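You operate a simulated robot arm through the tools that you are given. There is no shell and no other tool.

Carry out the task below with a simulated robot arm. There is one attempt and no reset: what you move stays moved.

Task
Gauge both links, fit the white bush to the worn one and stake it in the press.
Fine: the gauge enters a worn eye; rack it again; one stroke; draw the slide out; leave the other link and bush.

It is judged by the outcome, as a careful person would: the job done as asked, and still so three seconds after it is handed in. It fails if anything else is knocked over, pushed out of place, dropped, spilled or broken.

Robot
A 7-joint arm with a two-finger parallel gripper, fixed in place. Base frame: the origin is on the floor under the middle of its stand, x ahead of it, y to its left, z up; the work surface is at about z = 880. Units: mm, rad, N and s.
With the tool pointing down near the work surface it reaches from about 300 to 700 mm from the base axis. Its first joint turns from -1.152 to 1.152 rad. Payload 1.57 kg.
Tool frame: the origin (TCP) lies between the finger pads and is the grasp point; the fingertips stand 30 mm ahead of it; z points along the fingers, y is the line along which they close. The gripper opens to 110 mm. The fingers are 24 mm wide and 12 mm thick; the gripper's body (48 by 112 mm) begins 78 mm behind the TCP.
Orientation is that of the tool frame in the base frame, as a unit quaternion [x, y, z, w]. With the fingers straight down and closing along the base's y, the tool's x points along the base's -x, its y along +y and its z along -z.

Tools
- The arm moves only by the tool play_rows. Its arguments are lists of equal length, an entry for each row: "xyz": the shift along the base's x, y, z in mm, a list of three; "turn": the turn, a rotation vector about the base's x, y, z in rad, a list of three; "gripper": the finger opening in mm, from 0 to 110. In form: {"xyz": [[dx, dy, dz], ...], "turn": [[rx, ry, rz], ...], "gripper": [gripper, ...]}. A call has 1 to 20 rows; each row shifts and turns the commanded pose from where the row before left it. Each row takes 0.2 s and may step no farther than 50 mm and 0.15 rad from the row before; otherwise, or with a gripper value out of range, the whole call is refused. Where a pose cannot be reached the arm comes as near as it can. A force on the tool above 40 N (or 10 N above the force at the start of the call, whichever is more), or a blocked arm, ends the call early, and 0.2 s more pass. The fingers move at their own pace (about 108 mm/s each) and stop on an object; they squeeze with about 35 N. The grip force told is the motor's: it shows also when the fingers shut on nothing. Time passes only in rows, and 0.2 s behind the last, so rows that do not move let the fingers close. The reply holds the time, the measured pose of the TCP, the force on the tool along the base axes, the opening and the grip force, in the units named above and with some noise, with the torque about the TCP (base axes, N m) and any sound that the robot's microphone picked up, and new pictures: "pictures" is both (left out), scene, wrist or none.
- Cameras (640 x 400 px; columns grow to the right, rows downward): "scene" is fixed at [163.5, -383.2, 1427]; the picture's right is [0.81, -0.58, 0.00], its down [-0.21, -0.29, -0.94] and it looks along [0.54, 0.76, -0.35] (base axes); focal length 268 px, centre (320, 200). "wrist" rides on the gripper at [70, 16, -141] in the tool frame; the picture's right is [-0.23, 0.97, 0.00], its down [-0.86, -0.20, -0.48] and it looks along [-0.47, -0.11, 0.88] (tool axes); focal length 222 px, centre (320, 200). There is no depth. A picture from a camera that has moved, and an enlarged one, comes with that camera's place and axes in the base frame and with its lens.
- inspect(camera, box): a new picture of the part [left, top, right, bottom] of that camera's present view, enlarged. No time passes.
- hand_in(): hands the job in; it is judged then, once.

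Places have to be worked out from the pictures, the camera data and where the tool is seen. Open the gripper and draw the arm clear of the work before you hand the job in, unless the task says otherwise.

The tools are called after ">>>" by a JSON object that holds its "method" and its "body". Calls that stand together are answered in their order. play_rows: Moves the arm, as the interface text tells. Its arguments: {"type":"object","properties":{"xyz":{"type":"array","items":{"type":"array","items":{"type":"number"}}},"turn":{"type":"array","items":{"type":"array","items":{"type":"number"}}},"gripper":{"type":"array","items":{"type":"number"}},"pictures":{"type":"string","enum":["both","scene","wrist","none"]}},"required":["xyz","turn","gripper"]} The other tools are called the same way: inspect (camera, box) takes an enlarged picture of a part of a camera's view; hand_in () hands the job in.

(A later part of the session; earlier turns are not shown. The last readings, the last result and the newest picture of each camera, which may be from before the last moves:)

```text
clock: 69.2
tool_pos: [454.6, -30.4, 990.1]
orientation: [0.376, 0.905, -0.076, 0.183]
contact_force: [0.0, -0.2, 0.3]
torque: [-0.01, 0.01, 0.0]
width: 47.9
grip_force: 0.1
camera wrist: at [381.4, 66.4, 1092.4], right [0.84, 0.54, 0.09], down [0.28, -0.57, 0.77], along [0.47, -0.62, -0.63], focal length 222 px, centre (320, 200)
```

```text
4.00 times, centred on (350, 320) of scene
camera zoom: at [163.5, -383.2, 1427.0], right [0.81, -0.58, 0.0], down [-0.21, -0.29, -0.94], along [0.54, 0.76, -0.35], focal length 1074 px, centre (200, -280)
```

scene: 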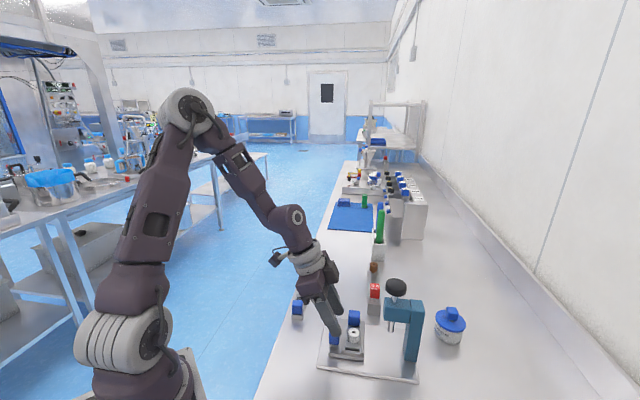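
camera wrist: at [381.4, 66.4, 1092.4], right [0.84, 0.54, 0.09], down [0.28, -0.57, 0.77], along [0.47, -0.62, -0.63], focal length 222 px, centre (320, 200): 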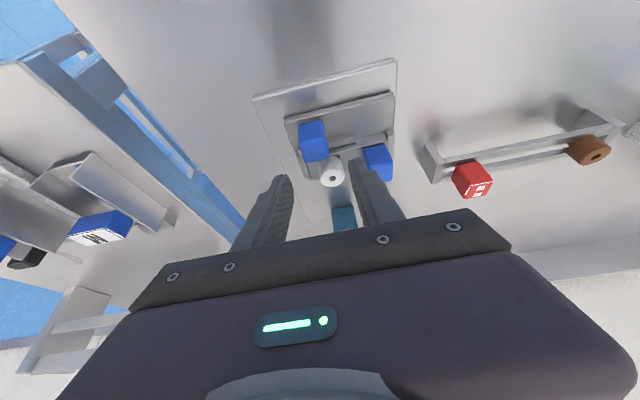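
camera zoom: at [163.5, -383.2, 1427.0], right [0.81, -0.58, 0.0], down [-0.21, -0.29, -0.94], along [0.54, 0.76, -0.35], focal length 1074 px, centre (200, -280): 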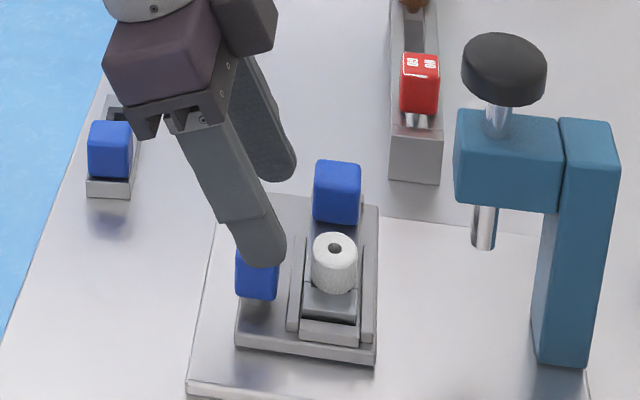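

The tilted pose is reached, with the fingers above and astride the slide handle and clear of the bush and the link handle. I'll lower straight down part-way and recheck.

>>> {"method": "play_rows", "body": {"xyz": [[0.5, 0.5, -14], [0, 0, -14], [0, 0, 0], [0, 0, 0]], "turn": [[0, 0, 0], [0, 0, 0], [0, 0, 0], [0, 0, 0]], "gripper": [48, 48, 48, 48], "pictures": "none"}}

>>> {"method": "inspect", "body": {"camera": "wrist", "box": [220, 80, 420, 230]}}

>>> {"method": "inspect", "body": {"camera": "scene", "box": [305, 290, 385, 370]}}

```text
clock: 70.2
tool_pos: [455.1, -29.0, 960.6]
orientation: [0.375, 0.905, -0.076, 0.184]
contact_force: [-0.5, 0.3, 0.1]
torque: [-0.02, -0.02, 0.01]
width: 48.1
grip_force: 0.2
```

```text
2.67 times, centred on (320, 155) of wrist
camera zoom: at [382.2, 67.0, 1064.6], right [0.84, 0.54, 0.09], down [0.28, -0.57, 0.77], along [0.47, -0.62, -0.63], focal length 592 px, centre (320, 320)
```

zoom: 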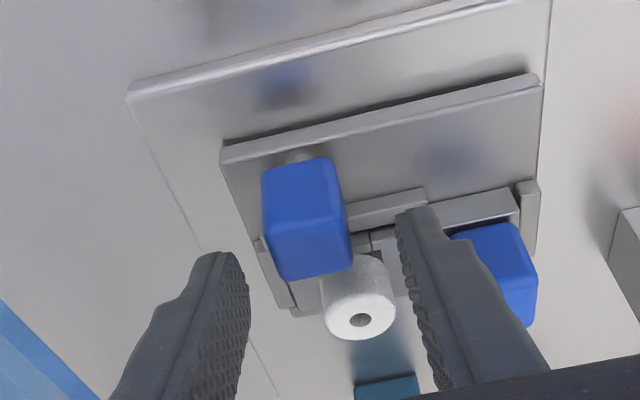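

```text
5.00 times, centred on (345, 330) of scene
camera zoom: at [163.5, -383.2, 1427.0], right [0.81, -0.58, 0.0], down [-0.21, -0.29, -0.94], along [0.54, 0.76, -0.35], focal length 1343 px, centre (195, -450)
```

zoom: 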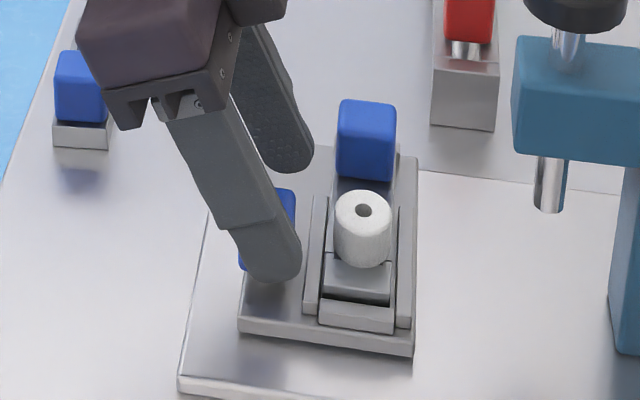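

The handle sits nearly centred between the fingers (about 1 mm in e1). I'll shift by (-2.8,+1.4) to cover it better, lower to TCP z≈942 and close.

>>> {"method": "play_rows", "body": {"xyz": [[-2.8, 1.4, -8], [0, 0, -10], [0, 0, 0], [0, 0, 0], [0, 0, 0], [0, 0, 0], [0, 0, 0]], "turn": [[0, 0, 0], [0, 0, 0], [0, 0, 0], [0, 0, 0], [0, 0, 0], [0, 0, 0], [0, 0, 0]], "gripper": [48, 48, 48, 36, 25, 15, 15], "pictures": "both"}}

>>> {"method": "inspect", "body": {"camera": "wrist", "box": [220, 80, 420, 230]}}

>>> {"method": "inspect", "body": {"camera": "scene", "box": [305, 290, 385, 370]}}

```text
clock: 71.8
tool_pos: [451.2, -26.8, 945.3]
orientation: [0.376, 0.905, -0.077, 0.183]
contact_force: [-7.2, -6.8, -0.8]
torque: [-0.19, -0.19, 0.12]
width: 23.8
grip_force: 36.3
camera wrist: at [379.2, 68.4, 1047.5], right [0.84, 0.54, 0.09], down [0.28, -0.57, 0.77], along [0.47, -0.62, -0.63], focal length 222 px, centre (320, 200)
```

scene: 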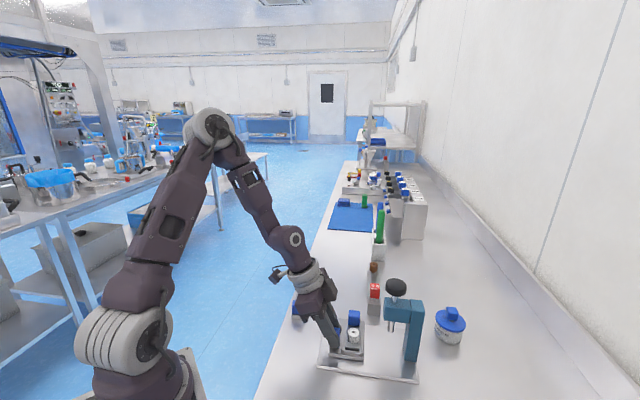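
wrist: 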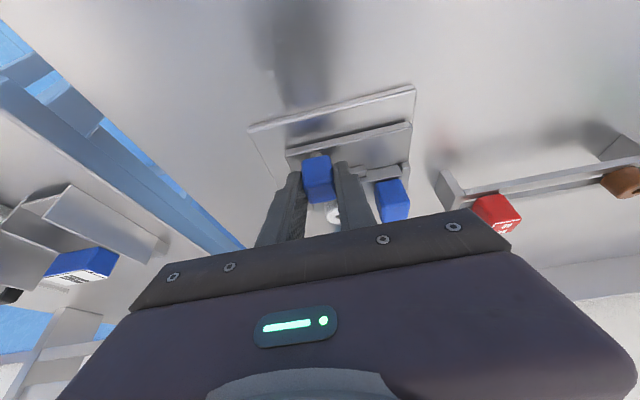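

```text
2.67 times, centred on (320, 155) of wrist
camera zoom: at [379.2, 68.4, 1047.5], right [0.84, 0.54, 0.09], down [0.28, -0.57, 0.77], along [0.47, -0.62, -0.63], focal length 592 px, centre (320, 320)
```

zoom: 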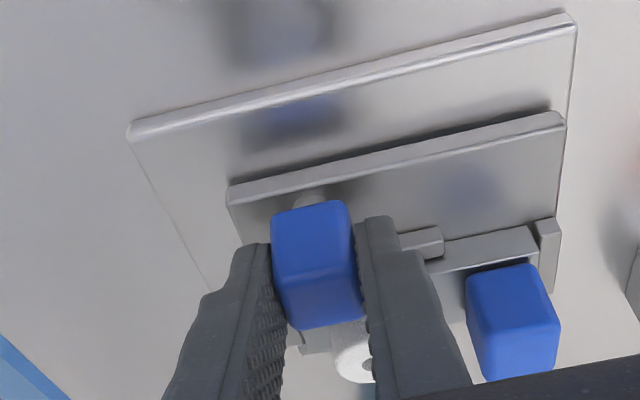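

```text
5.00 times, centred on (345, 330) of scene
camera zoom: at [163.3, -383.4, 1427.0], right [0.81, -0.58, 0.0], down [-0.21, -0.29, -0.94], along [0.54, 0.76, -0.35], focal length 1343 px, centre (195, -450)
```

zoom: 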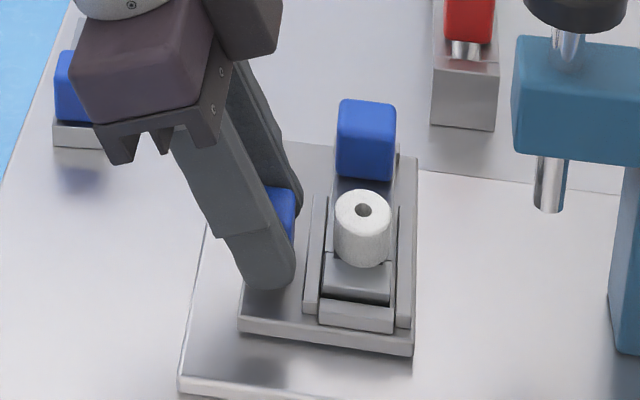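

The handle is gripped at 23.8 mm with a small side load along e1, which I'll relieve. Then I'll start pushing the slide along e2 gently to feel its friction.

>>> {"method": "play_rows", "body": {"xyz": [[-0.4, -0.4, 0], [2.8, -2.8, 0], [2.8, -2.8, 0], [2.8, -2.8, 0], [0, 0, 0]], "turn": [[0, 0, 0], [0, 0, 0], [0, 0, 0], [0, 0, 0], [0, 0, 0]], "gripper": [15, 15, 15, 15, 15], "pictures": "none"}}

>>> {"method": "inspect", "body": {"camera": "scene", "box": [305, 290, 425, 370]}}

```text
clock: 73.0
tool_pos: [460.2, -35.9, 944.5]
orientation: [0.376, 0.905, -0.076, 0.184]
contact_force: [-3.6, -3.6, -17.7]
torque: [-0.49, -0.59, -0.04]
width: 23.8
grip_force: 36.0
```

```text
5.00 times, centred on (365, 330) of scene
camera zoom: at [163.6, -383.3, 1427.0], right [0.81, -0.58, 0.0], down [-0.21, -0.29, -0.94], along [0.54, 0.76, -0.35], focal length 1343 px, centre (95, -450)
```

zoom: 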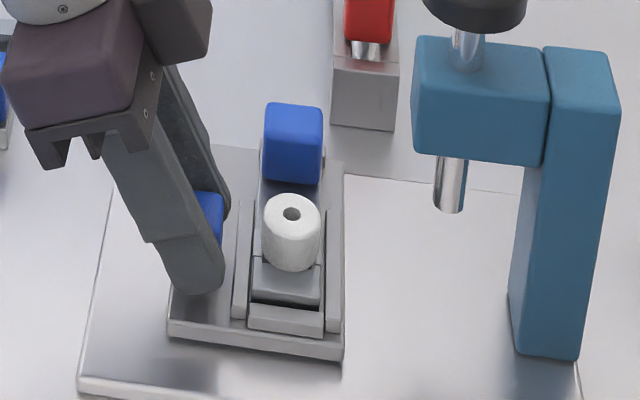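

The slide moves freely along e2 (about 12 mm so far). The tool is pulling up slightly (about 18 N), so I'll drop it 0.6 mm and continue.

>>> {"method": "play_rows", "body": {"xyz": [[0, 0, -0.6], [3.5, -3.5, 0], [3.5, -3.5, 0], [3.5, -3.5, 0], [0, 0, 0]], "turn": [[0, 0, 0], [0, 0, 0], [0, 0, 0], [0, 0, 0], [0, 0, 0]], "gripper": [15, 15, 15, 15, 15], "pictures": "none"}}

>>> {"method": "inspect", "body": {"camera": "scene", "box": [305, 290, 425, 370]}}

```text
clock: 74.2
tool_pos: [472.1, -47.4, 946.7]
orientation: [0.375, 0.906, -0.076, 0.183]
contact_force: [-4.5, -5.9, -0.1]
torque: [-0.47, -0.25, -0.13]
width: 23.9
grip_force: 36.4
```

```text
5.00 times, centred on (365, 330) of scene
camera zoom: at [163.4, -383.3, 1427.0], right [0.81, -0.58, 0.0], down [-0.21, -0.29, -0.94], along [0.54, 0.76, -0.35], focal length 1343 px, centre (95, -450)
```

zoom: 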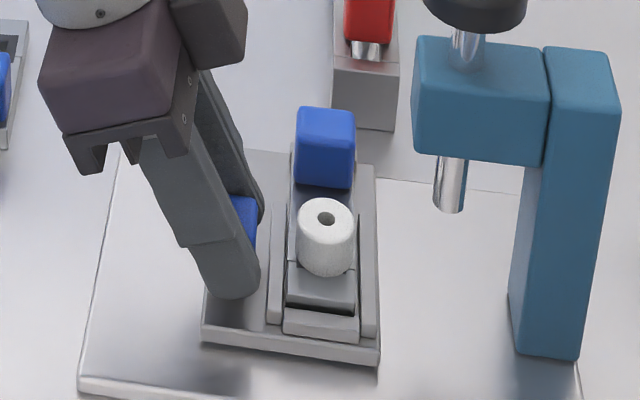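

About 29 mm of travel so far and running smoothly. I'll continue with another 28 mm.

>>> {"method": "play_rows", "body": {"xyz": [[-0.2, -0.2, 0], [5, -5, 0], [5, -5, 0], [5, -5, 0], [5, -5, 0], [0, 0, 0]], "turn": [[0, 0, 0], [0, 0, 0], [0, 0, 0], [0, 0, 0], [0, 0, 0], [0, 0, 0]], "gripper": [15, 15, 15, 15, 15, 15], "pictures": "scene"}}

>>> {"method": "inspect", "body": {"camera": "scene", "box": [305, 270, 425, 370]}}

```text
clock: 75.6
tool_pos: [491.6, -66.3, 944.9]
orientation: [0.375, 0.905, -0.077, 0.184]
contact_force: [2.0, 2.8, -1.9]
torque: [0.83, 0.81, -0.19]
width: 23.9
grip_force: 35.5
```

scene: 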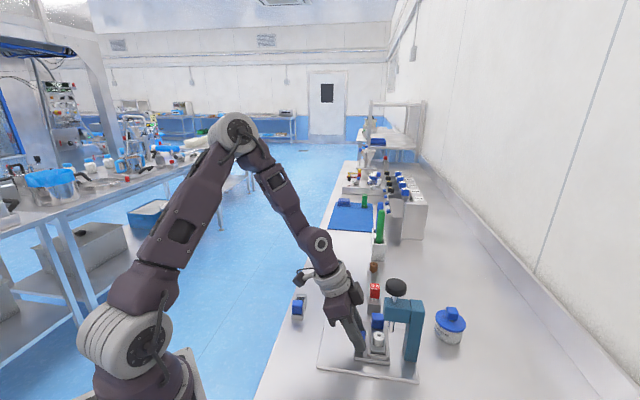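

```text
4.00 times, centred on (365, 320) of scene
camera zoom: at [163.6, -383.1, 1427.0], right [0.81, -0.58, 0.0], down [-0.21, -0.29, -0.94], along [0.54, 0.76, -0.35], focal length 1074 px, centre (140, -280)
```

zoom: 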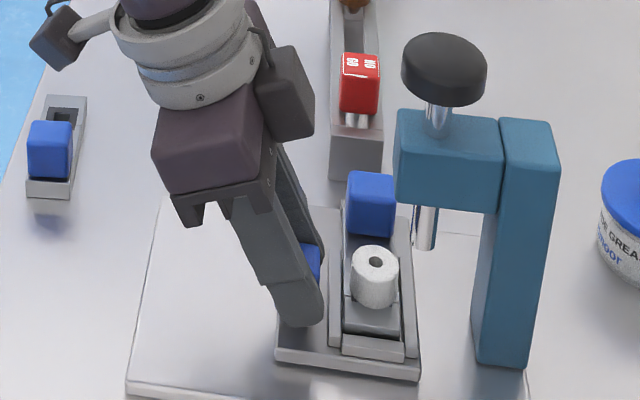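

About 57 mm of travel, with roughly 21 mm left until the bush is under the ram. The gripper body is well clear of the press head. I'll continue, slowing near the end.

>>> {"method": "play_rows", "body": {"xyz": [[3.5, -3.5, 0], [3.5, -3.5, 0], [3, -3, 0], [2, -2, 0], [0, 0, 0]], "turn": [[0, 0, 0], [0, 0, 0], [0, 0, 0], [0, 0, 0], [0, 0, 0]], "gripper": [15, 15, 15, 15, 15], "pictures": "none"}}

>>> {"method": "inspect", "body": {"camera": "scene", "box": [345, 280, 425, 370]}}

```text
clock: 76.8
tool_pos: [501.2, -78.2, 944.9]
orientation: [0.376, 0.905, -0.076, 0.183]
contact_force: [6.7, 6.4, -17.7]
torque: [0.58, 0.27, -0.03]
width: 24.1
grip_force: 36.5
```

```text
4.44 times, centred on (385, 325) of scene
camera zoom: at [164.0, -383.1, 1427.0], right [0.81, -0.58, 0.0], down [-0.21, -0.29, -0.94], along [0.54, 0.76, -0.35], focal length 1194 px, centre (31, -356)
```

zoom: 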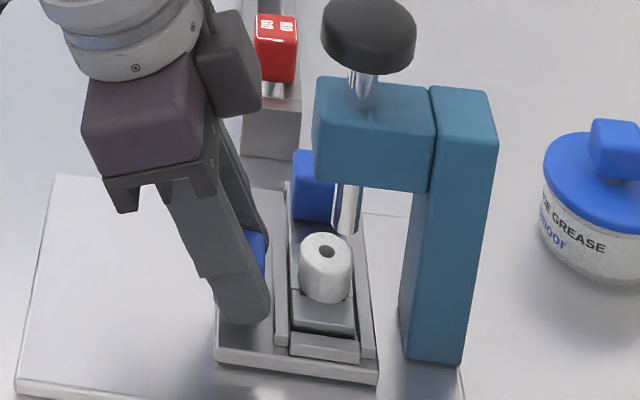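

About 71 mm of travel, with the bush about 6–7 mm short of the ram axis. I'll relieve the side loads and creep on in small steps looking for the stop.

>>> {"method": "play_rows", "body": {"xyz": [[0.3, 0.3, -0.5], [1.1, -1.1, 0], [1.1, -1.1, 0], [1.1, -1.1, 0], [0, 0, 0]], "turn": [[0, 0, 0], [0, 0, 0], [0, 0, 0], [0, 0, 0], [0, 0, 0]], "gripper": [15, 15, 15, 15, 15], "pictures": "none"}}

>>> {"method": "inspect", "body": {"camera": "scene", "box": [365, 300, 415, 370]}}

```text
clock: 78.0
tool_pos: [506.4, -82.6, 945.9]
orientation: [0.376, 0.905, -0.076, 0.185]
contact_force: [-2.9, -3.7, 3.1]
torque: [-0.91, -0.75, 0.13]
width: 23.8
grip_force: 35.4
```

```text
5.71 times, centred on (390, 335) of scene
camera zoom: at [163.3, -383.3, 1427.0], right [0.81, -0.58, 0.0], down [-0.21, -0.29, -0.94], along [0.54, 0.76, -0.35], focal length 1534 px, centre (-80, -571)
```

zoom: 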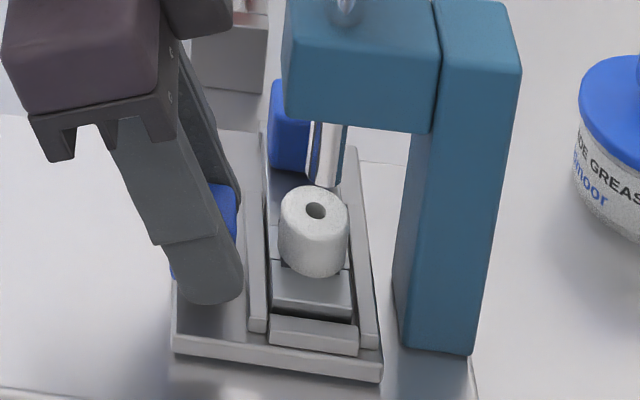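

The bush is nearly under the ram. I'll zoom in to measure the remaining offset between the ram's axis and the bush's hole.

>>> {"method": "inspect", "body": {"camera": "scene", "box": [380, 317, 404, 347]}}

>>> {"method": "inspect", "body": {"camera": "wrist", "box": [230, 100, 430, 230]}}

```text
13.33 times, centred on (392, 332) of scene
camera zoom: at [163.3, -383.3, 1427.0], right [0.81, -0.58, 0.0], down [-0.21, -0.29, -0.94], along [0.54, 0.76, -0.35], focal length 3580 px, centre (-640, -1560)
```

zoom: 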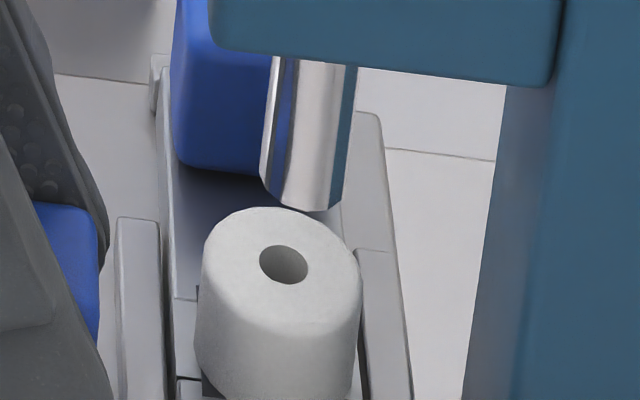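

```text
3.08 times, centred on (330, 165) of wrist
camera zoom: at [433.9, 13.3, 1047.4], right [0.84, 0.54, 0.09], down [0.28, -0.57, 0.77], along [0.47, -0.62, -0.63], focal length 684 px, centre (289, 308)
```

zoom: 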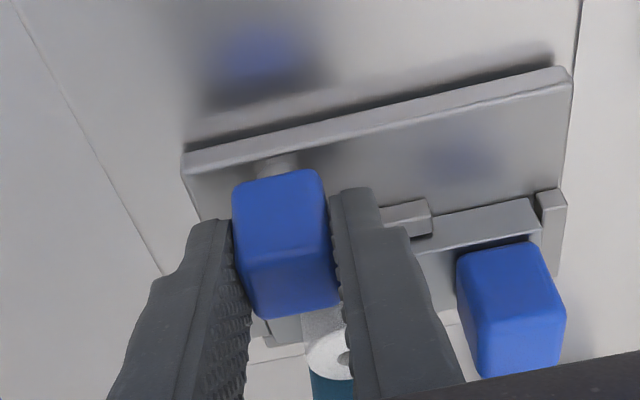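

The bush is about 1.8 mm short of the ram axis. I'll creep forward in 0.7 mm steps and watch for the stop.

>>> {"method": "play_rows", "body": {"xyz": [[0.5, -0.5, -0.2], [0.5, -0.5, 0], [0.4, -0.4, 0], [0, 0, 0]], "turn": [[0, 0, 0], [0, 0, 0], [0, 0, 0], [0, 0, 0]], "gripper": [15, 15, 15, 15], "pictures": "none"}}

>>> {"method": "inspect", "body": {"camera": "scene", "box": [380, 317, 404, 347]}}

```text
clock: 79.0
tool_pos: [508.2, -84.6, 945.8]
orientation: [0.376, 0.905, -0.077, 0.183]
contact_force: [-9.1, -5.9, 27.9]
torque: [-0.12, 0.31, 0.02]
width: 24.0
grip_force: 36.1
```

```text
13.33 times, centred on (392, 332) of scene
camera zoom: at [162.8, -383.3, 1427.1], right [0.81, -0.58, 0.0], down [-0.2, -0.29, -0.94], along [0.54, 0.76, -0.35], focal length 3580 px, centre (-640, -1560)
```

zoom: 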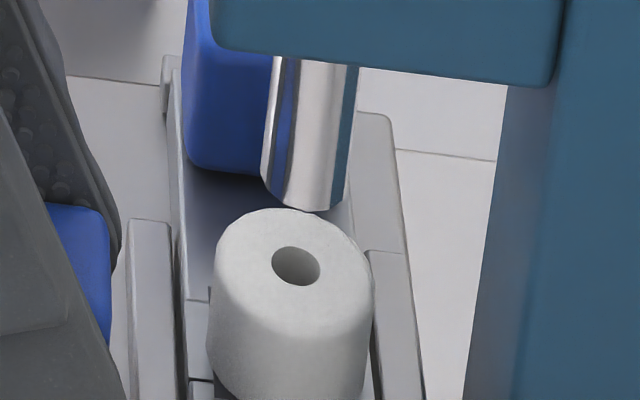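

The bush now lines up with the ram axis within a fraction of a mm in the scene view, so the slide is home. I'll relieve the tool forces, open the fingers and back out along the tilted tool axis, away from the press.

>>> {"method": "play_rows", "body": {"xyz": [[-0.2, -0.2, 0.6], [0, 0, 0], [0, 0, 0], [0, 0, 0], [-3, 3, 8], [-8, 8, 25], [-12, 12, 35], [-12, 12, 35], [-12, 12, 35], [0, 0, 0]], "turn": [[0, 0, 0], [0, 0, 0], [0, 0, 0], [0, 0, 0], [0, 0, 0], [0, 0, 0], [0, 0, 0], [0, 0, 0], [0, 0, 0], [0, 0, 0]], "gripper": [15, 30, 44, 44, 44, 44, 44, 44, 44, 44], "pictures": "both"}}

>>> {"method": "inspect", "body": {"camera": "scene", "box": [345, 270, 435, 370]}}

>>> {"method": "inspect", "body": {"camera": "scene", "box": [380, 317, 404, 347]}}

```text
clock: 81.2
tool_pos: [460.9, -37.2, 1084.7]
orientation: [0.376, 0.905, -0.076, 0.183]
contact_force: [0.4, 0.8, 0.0]
torque: [0.04, -0.04, -0.01]
width: 44.0
grip_force: 0.0
camera wrist: at [388.5, 59.4, 1187.1], right [0.84, 0.54, 0.09], down [0.28, -0.57, 0.77], along [0.47, -0.62, -0.63], focal length 222 px, centre (320, 200)
```

scene: 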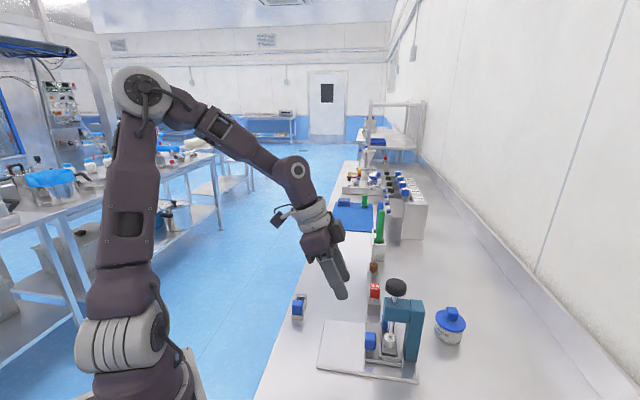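
wrist: 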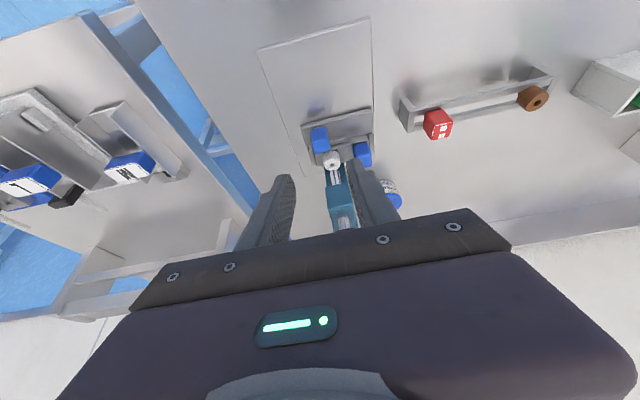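

```text
4.00 times, centred on (390, 320) of scene
camera zoom: at [163.5, -383.2, 1427.0], right [0.81, -0.58, 0.0], down [-0.21, -0.29, -0.94], along [0.54, 0.76, -0.35], focal length 1074 px, centre (40, -280)
```

zoom: 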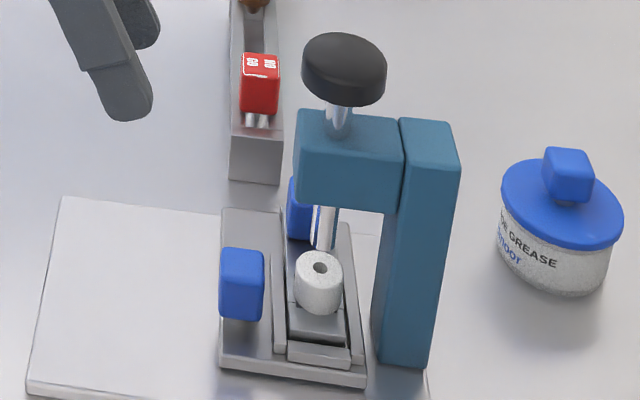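

```text
13.33 times, centred on (392, 332) of scene
camera zoom: at [163.5, -383.2, 1427.0], right [0.81, -0.58, 0.0], down [-0.21, -0.29, -0.94], along [0.54, 0.76, -0.35], focal length 3580 px, centre (-640, -1560)
```

zoom: 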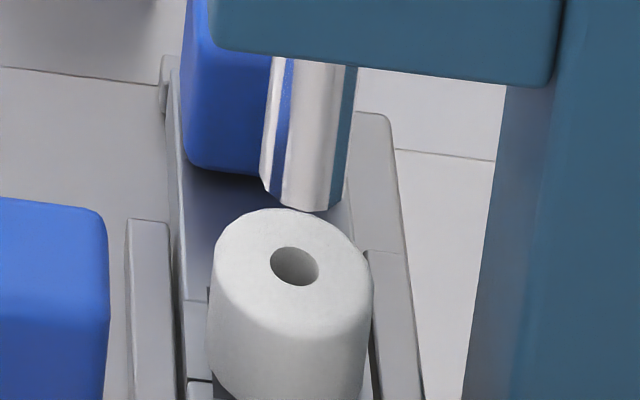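

The slide stayed put with the bush under the ram. I'll check the alignment from the wrist side too.

>>> {"method": "inspect", "body": {"camera": "wrist", "box": [290, 100, 400, 230]}}

```text
3.08 times, centred on (345, 165) of wrist
camera zoom: at [388.5, 59.4, 1187.1], right [0.84, 0.54, 0.09], down [0.28, -0.57, 0.77], along [0.47, -0.62, -0.63], focal length 684 px, centre (243, 308)
```

zoom: 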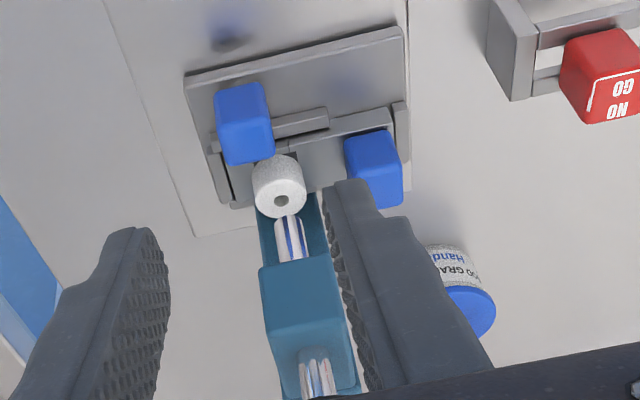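

The wrist view also puts the bush (e1 -74.3, e2 153.5) under the ram (about -72.3, 152.2). I'll raise the arm, straighten the tool, close the fingers and position over the knob, whose top is at about z 1075.

>>> {"method": "play_rows", "body": {"xyz": [[0, 0, 35], [0, 0, 35], [0, 0, 0], [0, 0, 0], [0, 0, 0], [29.3, -24.6, 0], [29.3, -24.6, 0], [29.2, -24.5, 0], [0, 0, 0], [0, 0, 0]], "turn": [[0, 0, 0], [0, 0, 0], [0.0943, 0.0943, 0], [0.0943, 0.0943, 0], [0.0943, 0.0943, 0], [0, 0, 0], [0, 0, 0], [0, 0, 0], [0, 0, 0], [0, 0, 0]], "gripper": [30, 15, 0, 0, 0, 0, 0, 0, 0, 0], "pictures": "both"}}

>>> {"method": "inspect", "body": {"camera": "scene", "box": [355, 230, 435, 330]}}

>>> {"method": "inspect", "body": {"camera": "wrist", "box": [240, 80, 400, 220]}}

```text
clock: 83.4
tool_pos: [548.5, -111.9, 1152.9]
orientation: [0.383, 0.924, 0.0, 0.001]
contact_force: [-0.1, 0.0, -0.2]
torque: [0.0, -0.03, 0.0]
width: 0.3
grip_force: 21.4
camera wrist: at [510.8, -51.2, 1293.2], right [0.85, 0.53, 0.0], down [0.46, -0.75, 0.48], along [0.25, -0.41, -0.88], focal length 222 px, centre (320, 200)
```

scene: 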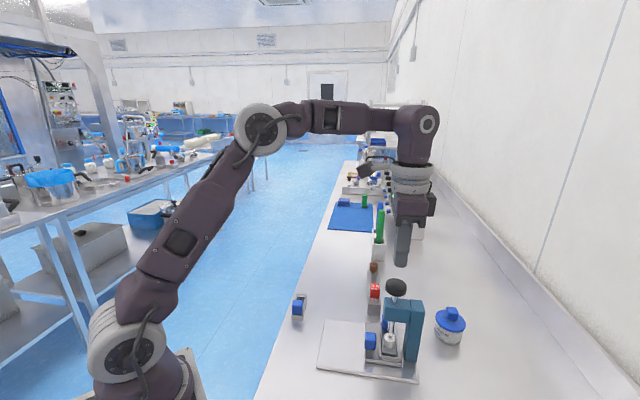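
wrist: 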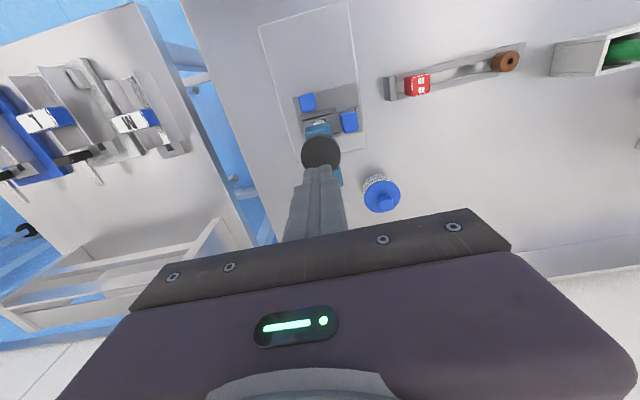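

```text
4.00 times, centred on (395, 280) of scene
camera zoom: at [163.5, -383.2, 1427.0], right [0.81, -0.58, 0.0], down [-0.21, -0.29, -0.94], along [0.54, 0.76, -0.35], focal length 1074 px, centre (20, -120)
```

zoom: 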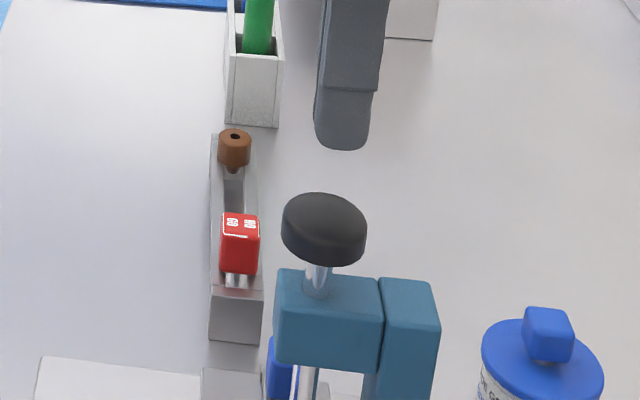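

```text
2.86 times, centred on (320, 150) of wrist
camera zoom: at [510.8, -51.2, 1293.2], right [0.85, 0.53, 0.0], down [0.46, -0.75, 0.48], along [0.25, -0.41, -0.88], focal length 635 px, centre (320, 343)
```

zoom: 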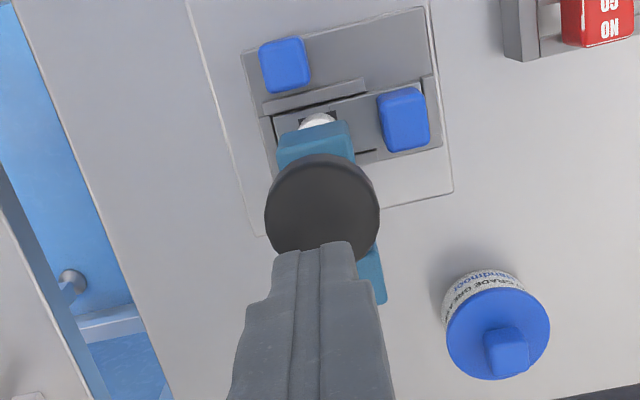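

The knob centre is about (548,-109) and its top about z 1075, so contact should come near TCP z 1106. I'll centre over it and come down to just above.

>>> {"method": "play_rows", "body": {"xyz": [[0, 2, -14], [0, 0, -14], [0, 0, -12], [0, 0, 0], [0, 0, 0]], "turn": [[0, 0, 0], [0, 0, 0], [0, 0, 0], [0, 0, 0], [0, 0, 0]], "gripper": [0, 0, 0, 0, 0], "pictures": "none"}}

>>> {"method": "inspect", "body": {"camera": "scene", "box": [365, 250, 435, 360]}}

>>> {"method": "inspect", "body": {"camera": "wrist", "box": [240, 80, 400, 220]}}

```text
clock: 84.6
tool_pos: [549.3, -107.4, 1112.2]
orientation: [0.382, 0.924, 0.0, 0.0]
contact_force: [0.5, -0.5, -0.3]
torque: [0.0, 0.0, 0.02]
width: 0.1
grip_force: 22.0
```

```text
3.64 times, centred on (400, 305) of scene
camera zoom: at [163.5, -383.2, 1427.0], right [0.81, -0.58, 0.0], down [-0.21, -0.29, -0.94], along [0.54, 0.76, -0.35], focal length 976 px, centre (29, -182)
```

zoom: 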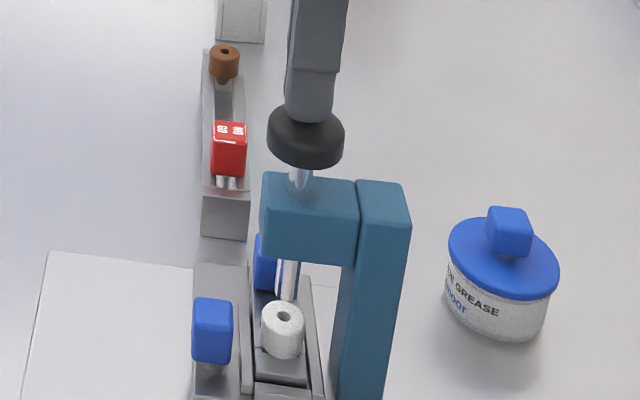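

```text
2.86 times, centred on (320, 150) of wrist
camera zoom: at [511.2, -47.5, 1253.3], right [0.85, 0.53, 0.0], down [0.46, -0.75, 0.48], along [0.25, -0.41, -0.88], focal length 635 px, centre (320, 343)
```

zoom: 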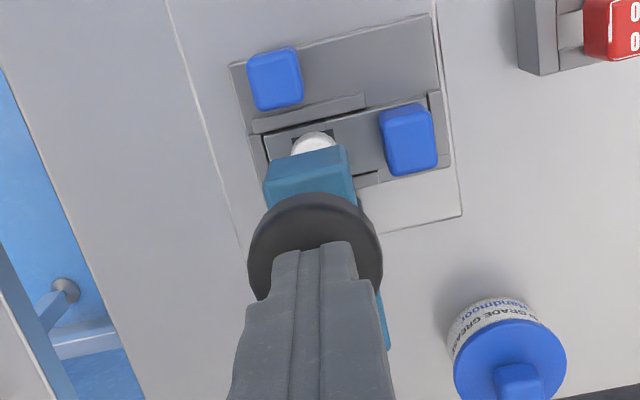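

The fingers are over the knob's centre. I'll start the single continuous stroke, pressing down steadily; the call stops by itself if the force passes 40 N.

>>> {"method": "play_rows", "body": {"xyz": [[0, 0, -3], [0, 0, -3], [0, 0, -2.5], [0, 0, -2.5], [0, 0, -2.5], [0, 0, -2.5], [0, 0, -2], [0, 0, 0]], "turn": [[0, 0, 0], [0, 0, 0], [0, 0, 0], [0, 0, 0], [0, 0, 0], [0, 0, 0], [0, 0, 0], [0, 0, 0]], "gripper": [0, 0, 0, 0, 0, 0, 0, 0], "pictures": "none"}}

>>> {"method": "inspect", "body": {"camera": "scene", "box": [365, 270, 425, 360]}}

```text
clock: 86.4
tool_pos: [548.6, -107.9, 1095.5]
orientation: [0.383, 0.924, 0.001, 0.0]
contact_force: [2.2, -0.8, 5.9]
torque: [-0.06, -0.07, 0.03]
width: 0.1
grip_force: 21.1
```

```text
4.44 times, centred on (395, 315) of scene
camera zoom: at [163.5, -383.2, 1427.0], right [0.81, -0.58, 0.0], down [-0.21, -0.29, -0.94], along [0.54, 0.76, -0.35], focal length 1194 px, centre (-13, -311)
```

zoom: 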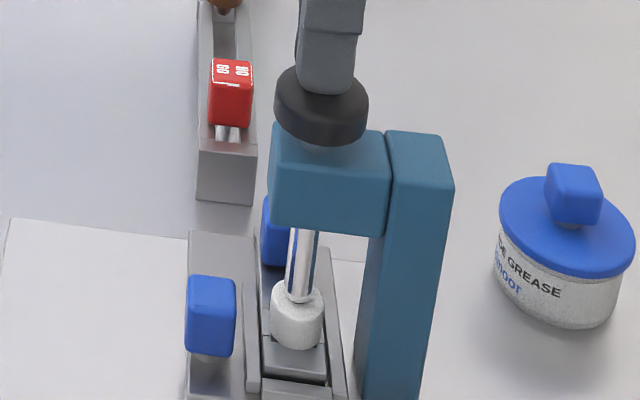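

The ram is coming down against a light spring (6 N) and is nearly on the bush. I'll keep pressing in the same stroke.

>>> {"method": "play_rows", "body": {"xyz": [[0, 0, -1.5], [0, 0, -1.5], [0, 0, -1.5], [0, 0, -1.5], [0, 0, 0]], "turn": [[0, 0, 0], [0, 0, 0], [0, 0, 0], [0, 0, 0], [0, 0, 0]], "gripper": [0, 0, 0, 0, 0], "pictures": "none"}}

>>> {"method": "inspect", "body": {"camera": "scene", "box": [375, 290, 415, 350]}}

```text
clock: 87.6
tool_pos: [547.7, -108.4, 1092.0]
orientation: [0.382, 0.924, 0.0, 0.002]
contact_force: [-6.8, 3.0, 14.6]
torque: [0.17, 0.28, 0.0]
width: 0.0
grip_force: 20.9
stopped in row 5: the force on the tool passed its limit at 41 N (the readings are from after the stop); the commanded pose is now the measured one
```

```text
6.67 times, centred on (395, 320) of scene
camera zoom: at [163.0, -383.0, 1427.1], right [0.81, -0.58, 0.0], down [-0.2, -0.29, -0.94], along [0.54, 0.76, -0.35], focal length 1790 px, centre (-180, -600)
```

zoom: 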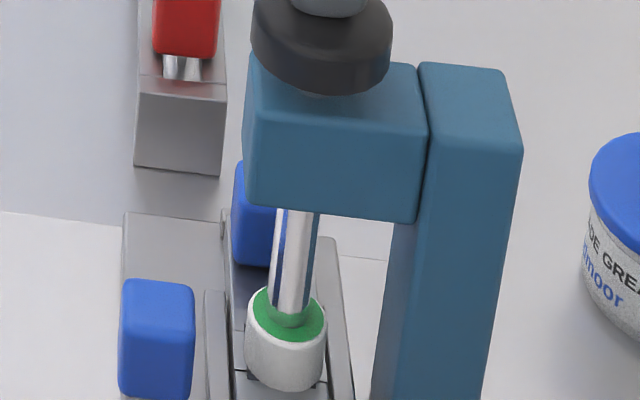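

The force passed 41 N and the top of the bush now shows a green ring, so it looks staked. I'll look closely before releasing the stroke.

>>> {"method": "inspect", "body": {"camera": "scene", "box": [380, 320, 404, 350]}}

```text
13.33 times, centred on (392, 335) of scene
camera zoom: at [163.0, -383.0, 1427.1], right [0.81, -0.58, 0.0], down [-0.2, -0.29, -0.94], along [0.54, 0.76, -0.35], focal length 3580 px, centre (-640, -1600)
```

zoom: 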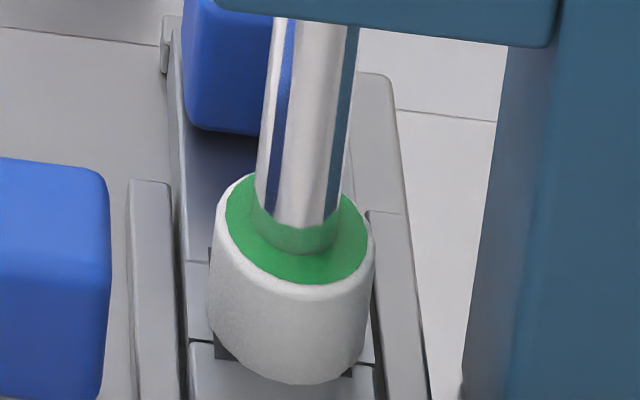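

The bush shows the green staked ring with the ram on it, slightly off centre but well within the top face. I'll end the stroke by rising straight up.

>>> {"method": "play_rows", "body": {"xyz": [[0, 0, 2], [0, 0, 6], [0, 0, 10], [0, 0, 20], [0, 0, 25], [0, 0, 0], [0, 0, 0]], "turn": [[0, 0, 0], [0, 0, 0], [0, 0, 0], [0, 0, 0], [0, 0, 0], [0, 0, 0], [0, 0, 0]], "gripper": [0, 0, 0, 0, 0, 0, 0], "pictures": "both"}}

>>> {"method": "inspect", "body": {"camera": "scene", "box": [355, 260, 435, 360]}}

>>> {"method": "inspect", "body": {"camera": "scene", "box": [375, 310, 409, 350]}}

```text
clock: 89.2
tool_pos: [549.1, -108.4, 1154.7]
orientation: [0.383, 0.924, 0.0, 0.002]
contact_force: [-0.3, -0.3, -0.1]
torque: [-0.02, 0.0, 0.03]
width: 0.0
grip_force: 21.2
camera wrist: at [510.8, -47.7, 1296.0], right [0.85, 0.53, 0.0], down [0.46, -0.75, 0.48], along [0.25, -0.41, -0.88], focal length 222 px, centre (320, 200)
```

scene: 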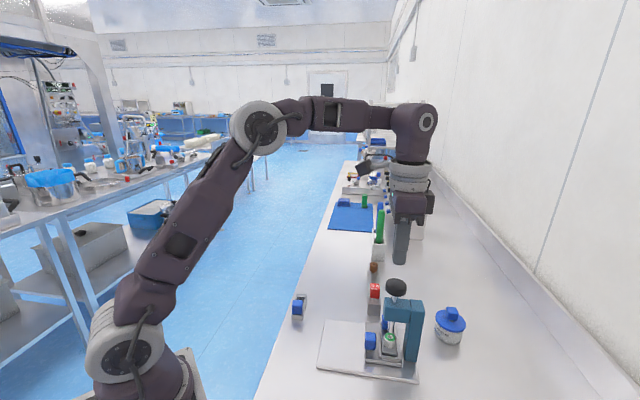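
wrist: 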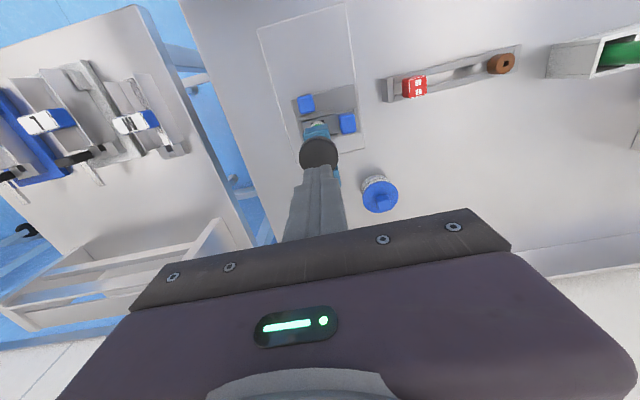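

```text
4.00 times, centred on (395, 310) of scene
camera zoom: at [163.5, -383.2, 1427.0], right [0.81, -0.58, 0.0], down [-0.21, -0.29, -0.94], along [0.54, 0.76, -0.35], focal length 1074 px, centre (20, -240)
```

zoom: 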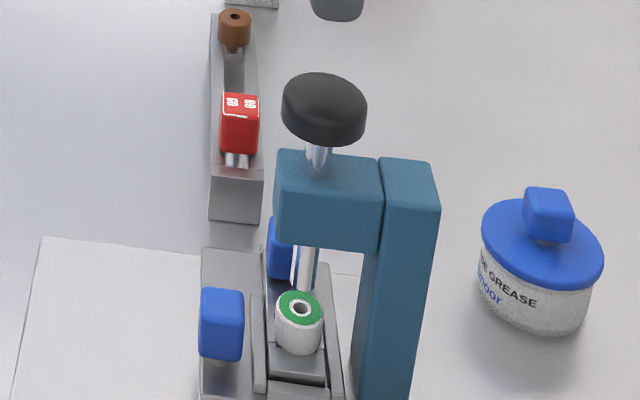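

```text
10.00 times, centred on (392, 330) of scene
camera zoom: at [163.5, -383.2, 1427.0], right [0.81, -0.58, 0.0], down [-0.21, -0.29, -0.94], along [0.54, 0.76, -0.35], focal length 2685 px, centre (-400, -1100)
```

zoom: 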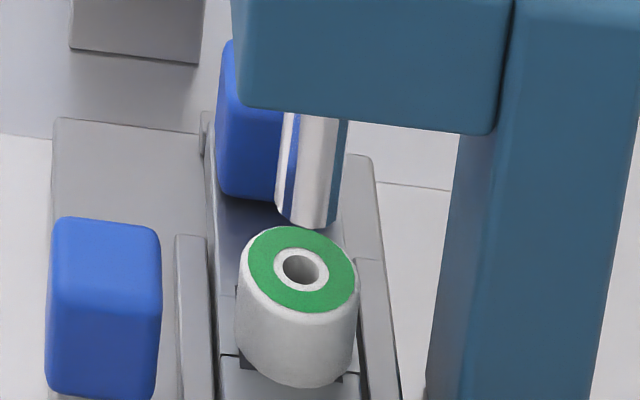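

Staked cleanly: the green ring is on, the ram has sprung back up, and it was one stroke only. Now I'll go back to the tilted approach and take hold of the slide handle again to draw it out.

>>> {"method": "play_rows", "body": {"xyz": [[-28.9, 24.1, 0], [-28.9, 24.1, 0], [-28.9, 24.2, 0], [0, 0, 0], [0, 0, 0], [0, 0, 0], [0, 0, -36], [0, 0, -36], [0, 0, 0], [0, 0, 0]], "turn": [[0, 0, 0], [0, 0, 0], [0, 0, 0], [-0.0943, -0.0943, 0], [-0.0943, -0.0943, 0], [-0.0943, -0.0943, 0], [0, 0, 0], [0, 0, 0], [0, 0, 0], [0, 0, 0]], "gripper": [0, 20, 44, 44, 44, 44, 44, 44, 44, 44], "pictures": "wrist"}}

>>> {"method": "inspect", "body": {"camera": "wrist", "box": [240, 80, 420, 220]}}

>>> {"method": "inspect", "body": {"camera": "scene", "box": [315, 250, 425, 370]}}

```text
clock: 91.4
tool_pos: [461.6, -34.6, 1079.9]
orientation: [0.375, 0.905, -0.076, 0.185]
contact_force: [-0.1, 0.7, -0.9]
torque: [0.03, 0.0, 0.03]
width: 44.1
grip_force: 0.1
camera wrist: at [389.1, 60.7, 1182.7], right [0.84, 0.54, 0.09], down [0.28, -0.57, 0.77], along [0.47, -0.62, -0.63], focal length 222 px, centre (320, 200)
```

wrist: 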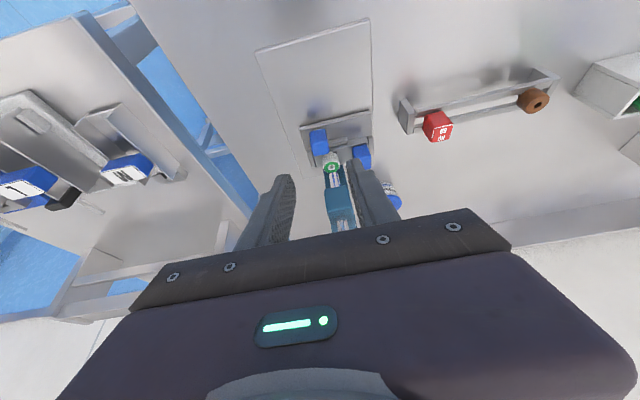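

```text
2.86 times, centred on (330, 150) of wrist
camera zoom: at [389.1, 60.7, 1182.7], right [0.84, 0.54, 0.09], down [0.28, -0.57, 0.77], along [0.47, -0.62, -0.63], focal length 635 px, centre (291, 343)
```

zoom: 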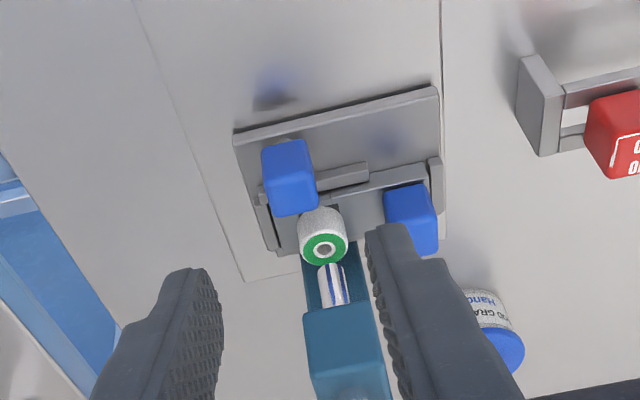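

```text
3.33 times, centred on (370, 310) of scene
camera zoom: at [163.5, -383.2, 1427.0], right [0.81, -0.58, 0.0], down [-0.21, -0.29, -0.94], along [0.54, 0.76, -0.35], focal length 895 px, centre (153, -167)
```

zoom: 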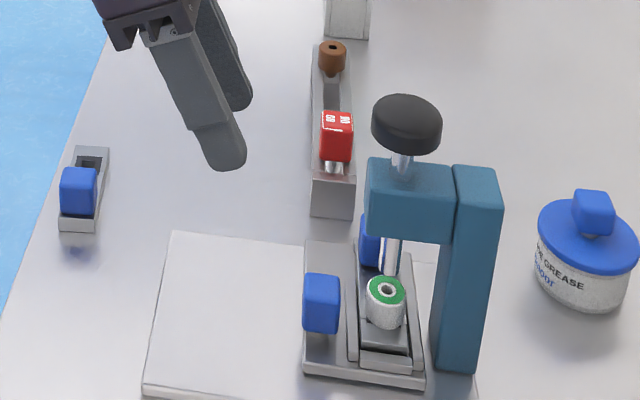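

Everything is as expected. I'll come down along the tilted axis toward the slide handle and stop just short to check.

>>> {"method": "play_rows", "body": {"xyz": [[10.5, -11, -31], [10.5, -11, -31], [10.5, -11, -31], [10.5, -11, -29], [0, 0, 0], [0, 0, 0]], "turn": [[0, 0, 0], [0, 0, 0], [0, 0, 0], [0, 0, 0], [0, 0, 0], [0, 0, 0]], "gripper": [46, 46, 46, 46, 46, 46], "pictures": "none"}}

>>> {"method": "inspect", "body": {"camera": "wrist", "box": [230, 100, 430, 230]}}

>>> {"method": "inspect", "body": {"camera": "scene", "box": [335, 280, 425, 370]}}

```text
clock: 92.8
tool_pos: [502.8, -79.8, 959.5]
orientation: [0.375, 0.905, -0.076, 0.184]
contact_force: [0.2, 0.1, 0.8]
torque: [0.0, 0.01, 0.0]
width: 46.2
grip_force: 0.1
```

```text
3.08 times, centred on (330, 165) of wrist
camera zoom: at [429.4, 15.2, 1061.6], right [0.84, 0.54, 0.09], down [0.28, -0.57, 0.77], along [0.47, -0.62, -0.63], focal length 684 px, centre (289, 308)
```

zoom: 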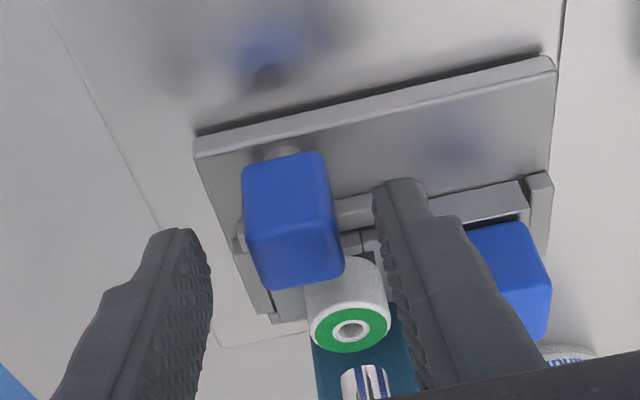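

```text
4.44 times, centred on (380, 325) of scene
camera zoom: at [163.5, -383.2, 1427.0], right [0.81, -0.58, 0.0], down [-0.21, -0.29, -0.94], along [0.54, 0.76, -0.35], focal length 1194 px, centre (53, -356)
```

zoom: 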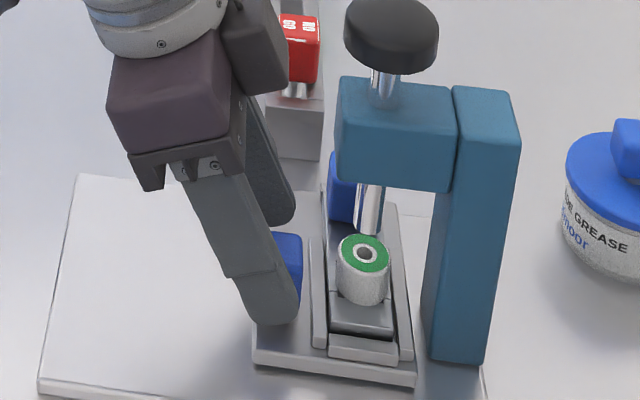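

The handle is about 2.5 mm toward +e1 from the tool axis. I'll correct while lowering the last 14 mm, then close on it.

>>> {"method": "play_rows", "body": {"xyz": [[3.2, -0.7, -6], [2.2, -1.8, -8], [0, 0, 0], [0, 0, 0], [0, 0, 0], [0, 0, 0], [0, 0, 0]], "turn": [[0, 0, 0], [0, 0, 0], [0, 0, 0], [0, 0, 0], [0, 0, 0], [0, 0, 0], [0, 0, 0]], "gripper": [46, 46, 46, 34, 24, 15, 15], "pictures": "none"}}

>>> {"method": "inspect", "body": {"camera": "wrist", "box": [230, 100, 430, 230]}}

>>> {"method": "inspect", "body": {"camera": "scene", "box": [335, 280, 425, 370]}}

```text
clock: 94.4
tool_pos: [506.5, -83.5, 945.2]
orientation: [0.375, 0.905, -0.077, 0.184]
contact_force: [-5.7, -5.8, -3.3]
torque: [-0.39, -0.22, 0.0]
width: 23.9
grip_force: 36.3
```

```text
3.08 times, centred on (330, 165) of wrist
camera zoom: at [435.2, 12.1, 1047.7], right [0.84, 0.54, 0.09], down [0.28, -0.57, 0.77], along [0.47, -0.62, -0.63], focal length 684 px, centre (289, 308)
```

zoom: 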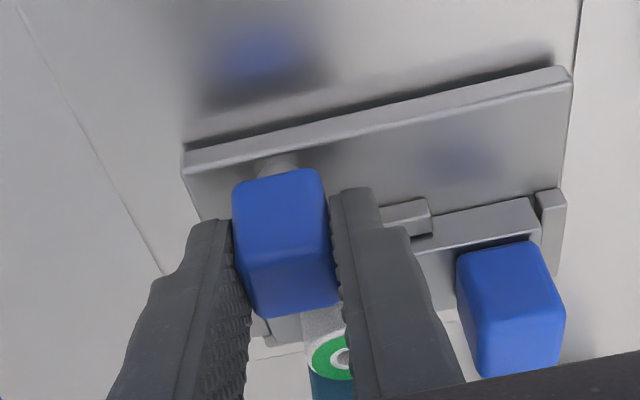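

```text
4.44 times, centred on (380, 325) of scene
camera zoom: at [163.4, -383.4, 1427.0], right [0.81, -0.58, 0.0], down [-0.21, -0.29, -0.94], along [0.54, 0.76, -0.35], focal length 1194 px, centre (53, -356)
```

zoom: 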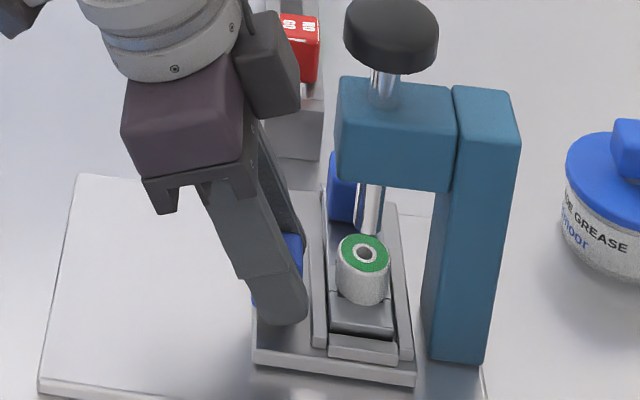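

The handle is gripped again (23.9 mm). I'll relieve the small side load and draw the slide out along -e2 in gentle steps.

>>> {"method": "play_rows", "body": {"xyz": [[-0.3, -0.3, 0], [-3, 3, 0], [-4, 4, 0], [-4, 4, 0], [-4, 4, 0], [0, 0, 0]], "turn": [[0, 0, 0], [0, 0, 0], [0, 0, 0], [0, 0, 0], [0, 0, 0], [0, 0, 0]], "gripper": [15, 15, 15, 15, 15, 15], "pictures": "none"}}

>>> {"method": "inspect", "body": {"camera": "scene", "box": [315, 280, 425, 370]}}

```text
clock: 95.8
tool_pos: [493.5, -68.6, 945.3]
orientation: [0.376, 0.905, -0.077, 0.184]
contact_force: [-16.5, -17.0, 4.6]
torque: [0.19, 0.65, 0.18]
width: 24.1
grip_force: 36.4
```

```text
4.44 times, centred on (370, 325) of scene
camera zoom: at [163.0, -383.6, 1426.9], right [0.81, -0.58, 0.0], down [-0.2, -0.29, -0.94], along [0.54, 0.76, -0.35], focal length 1194 px, centre (98, -356)
```

zoom: 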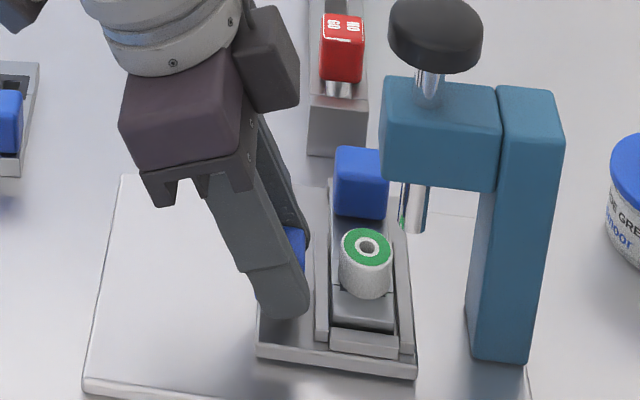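

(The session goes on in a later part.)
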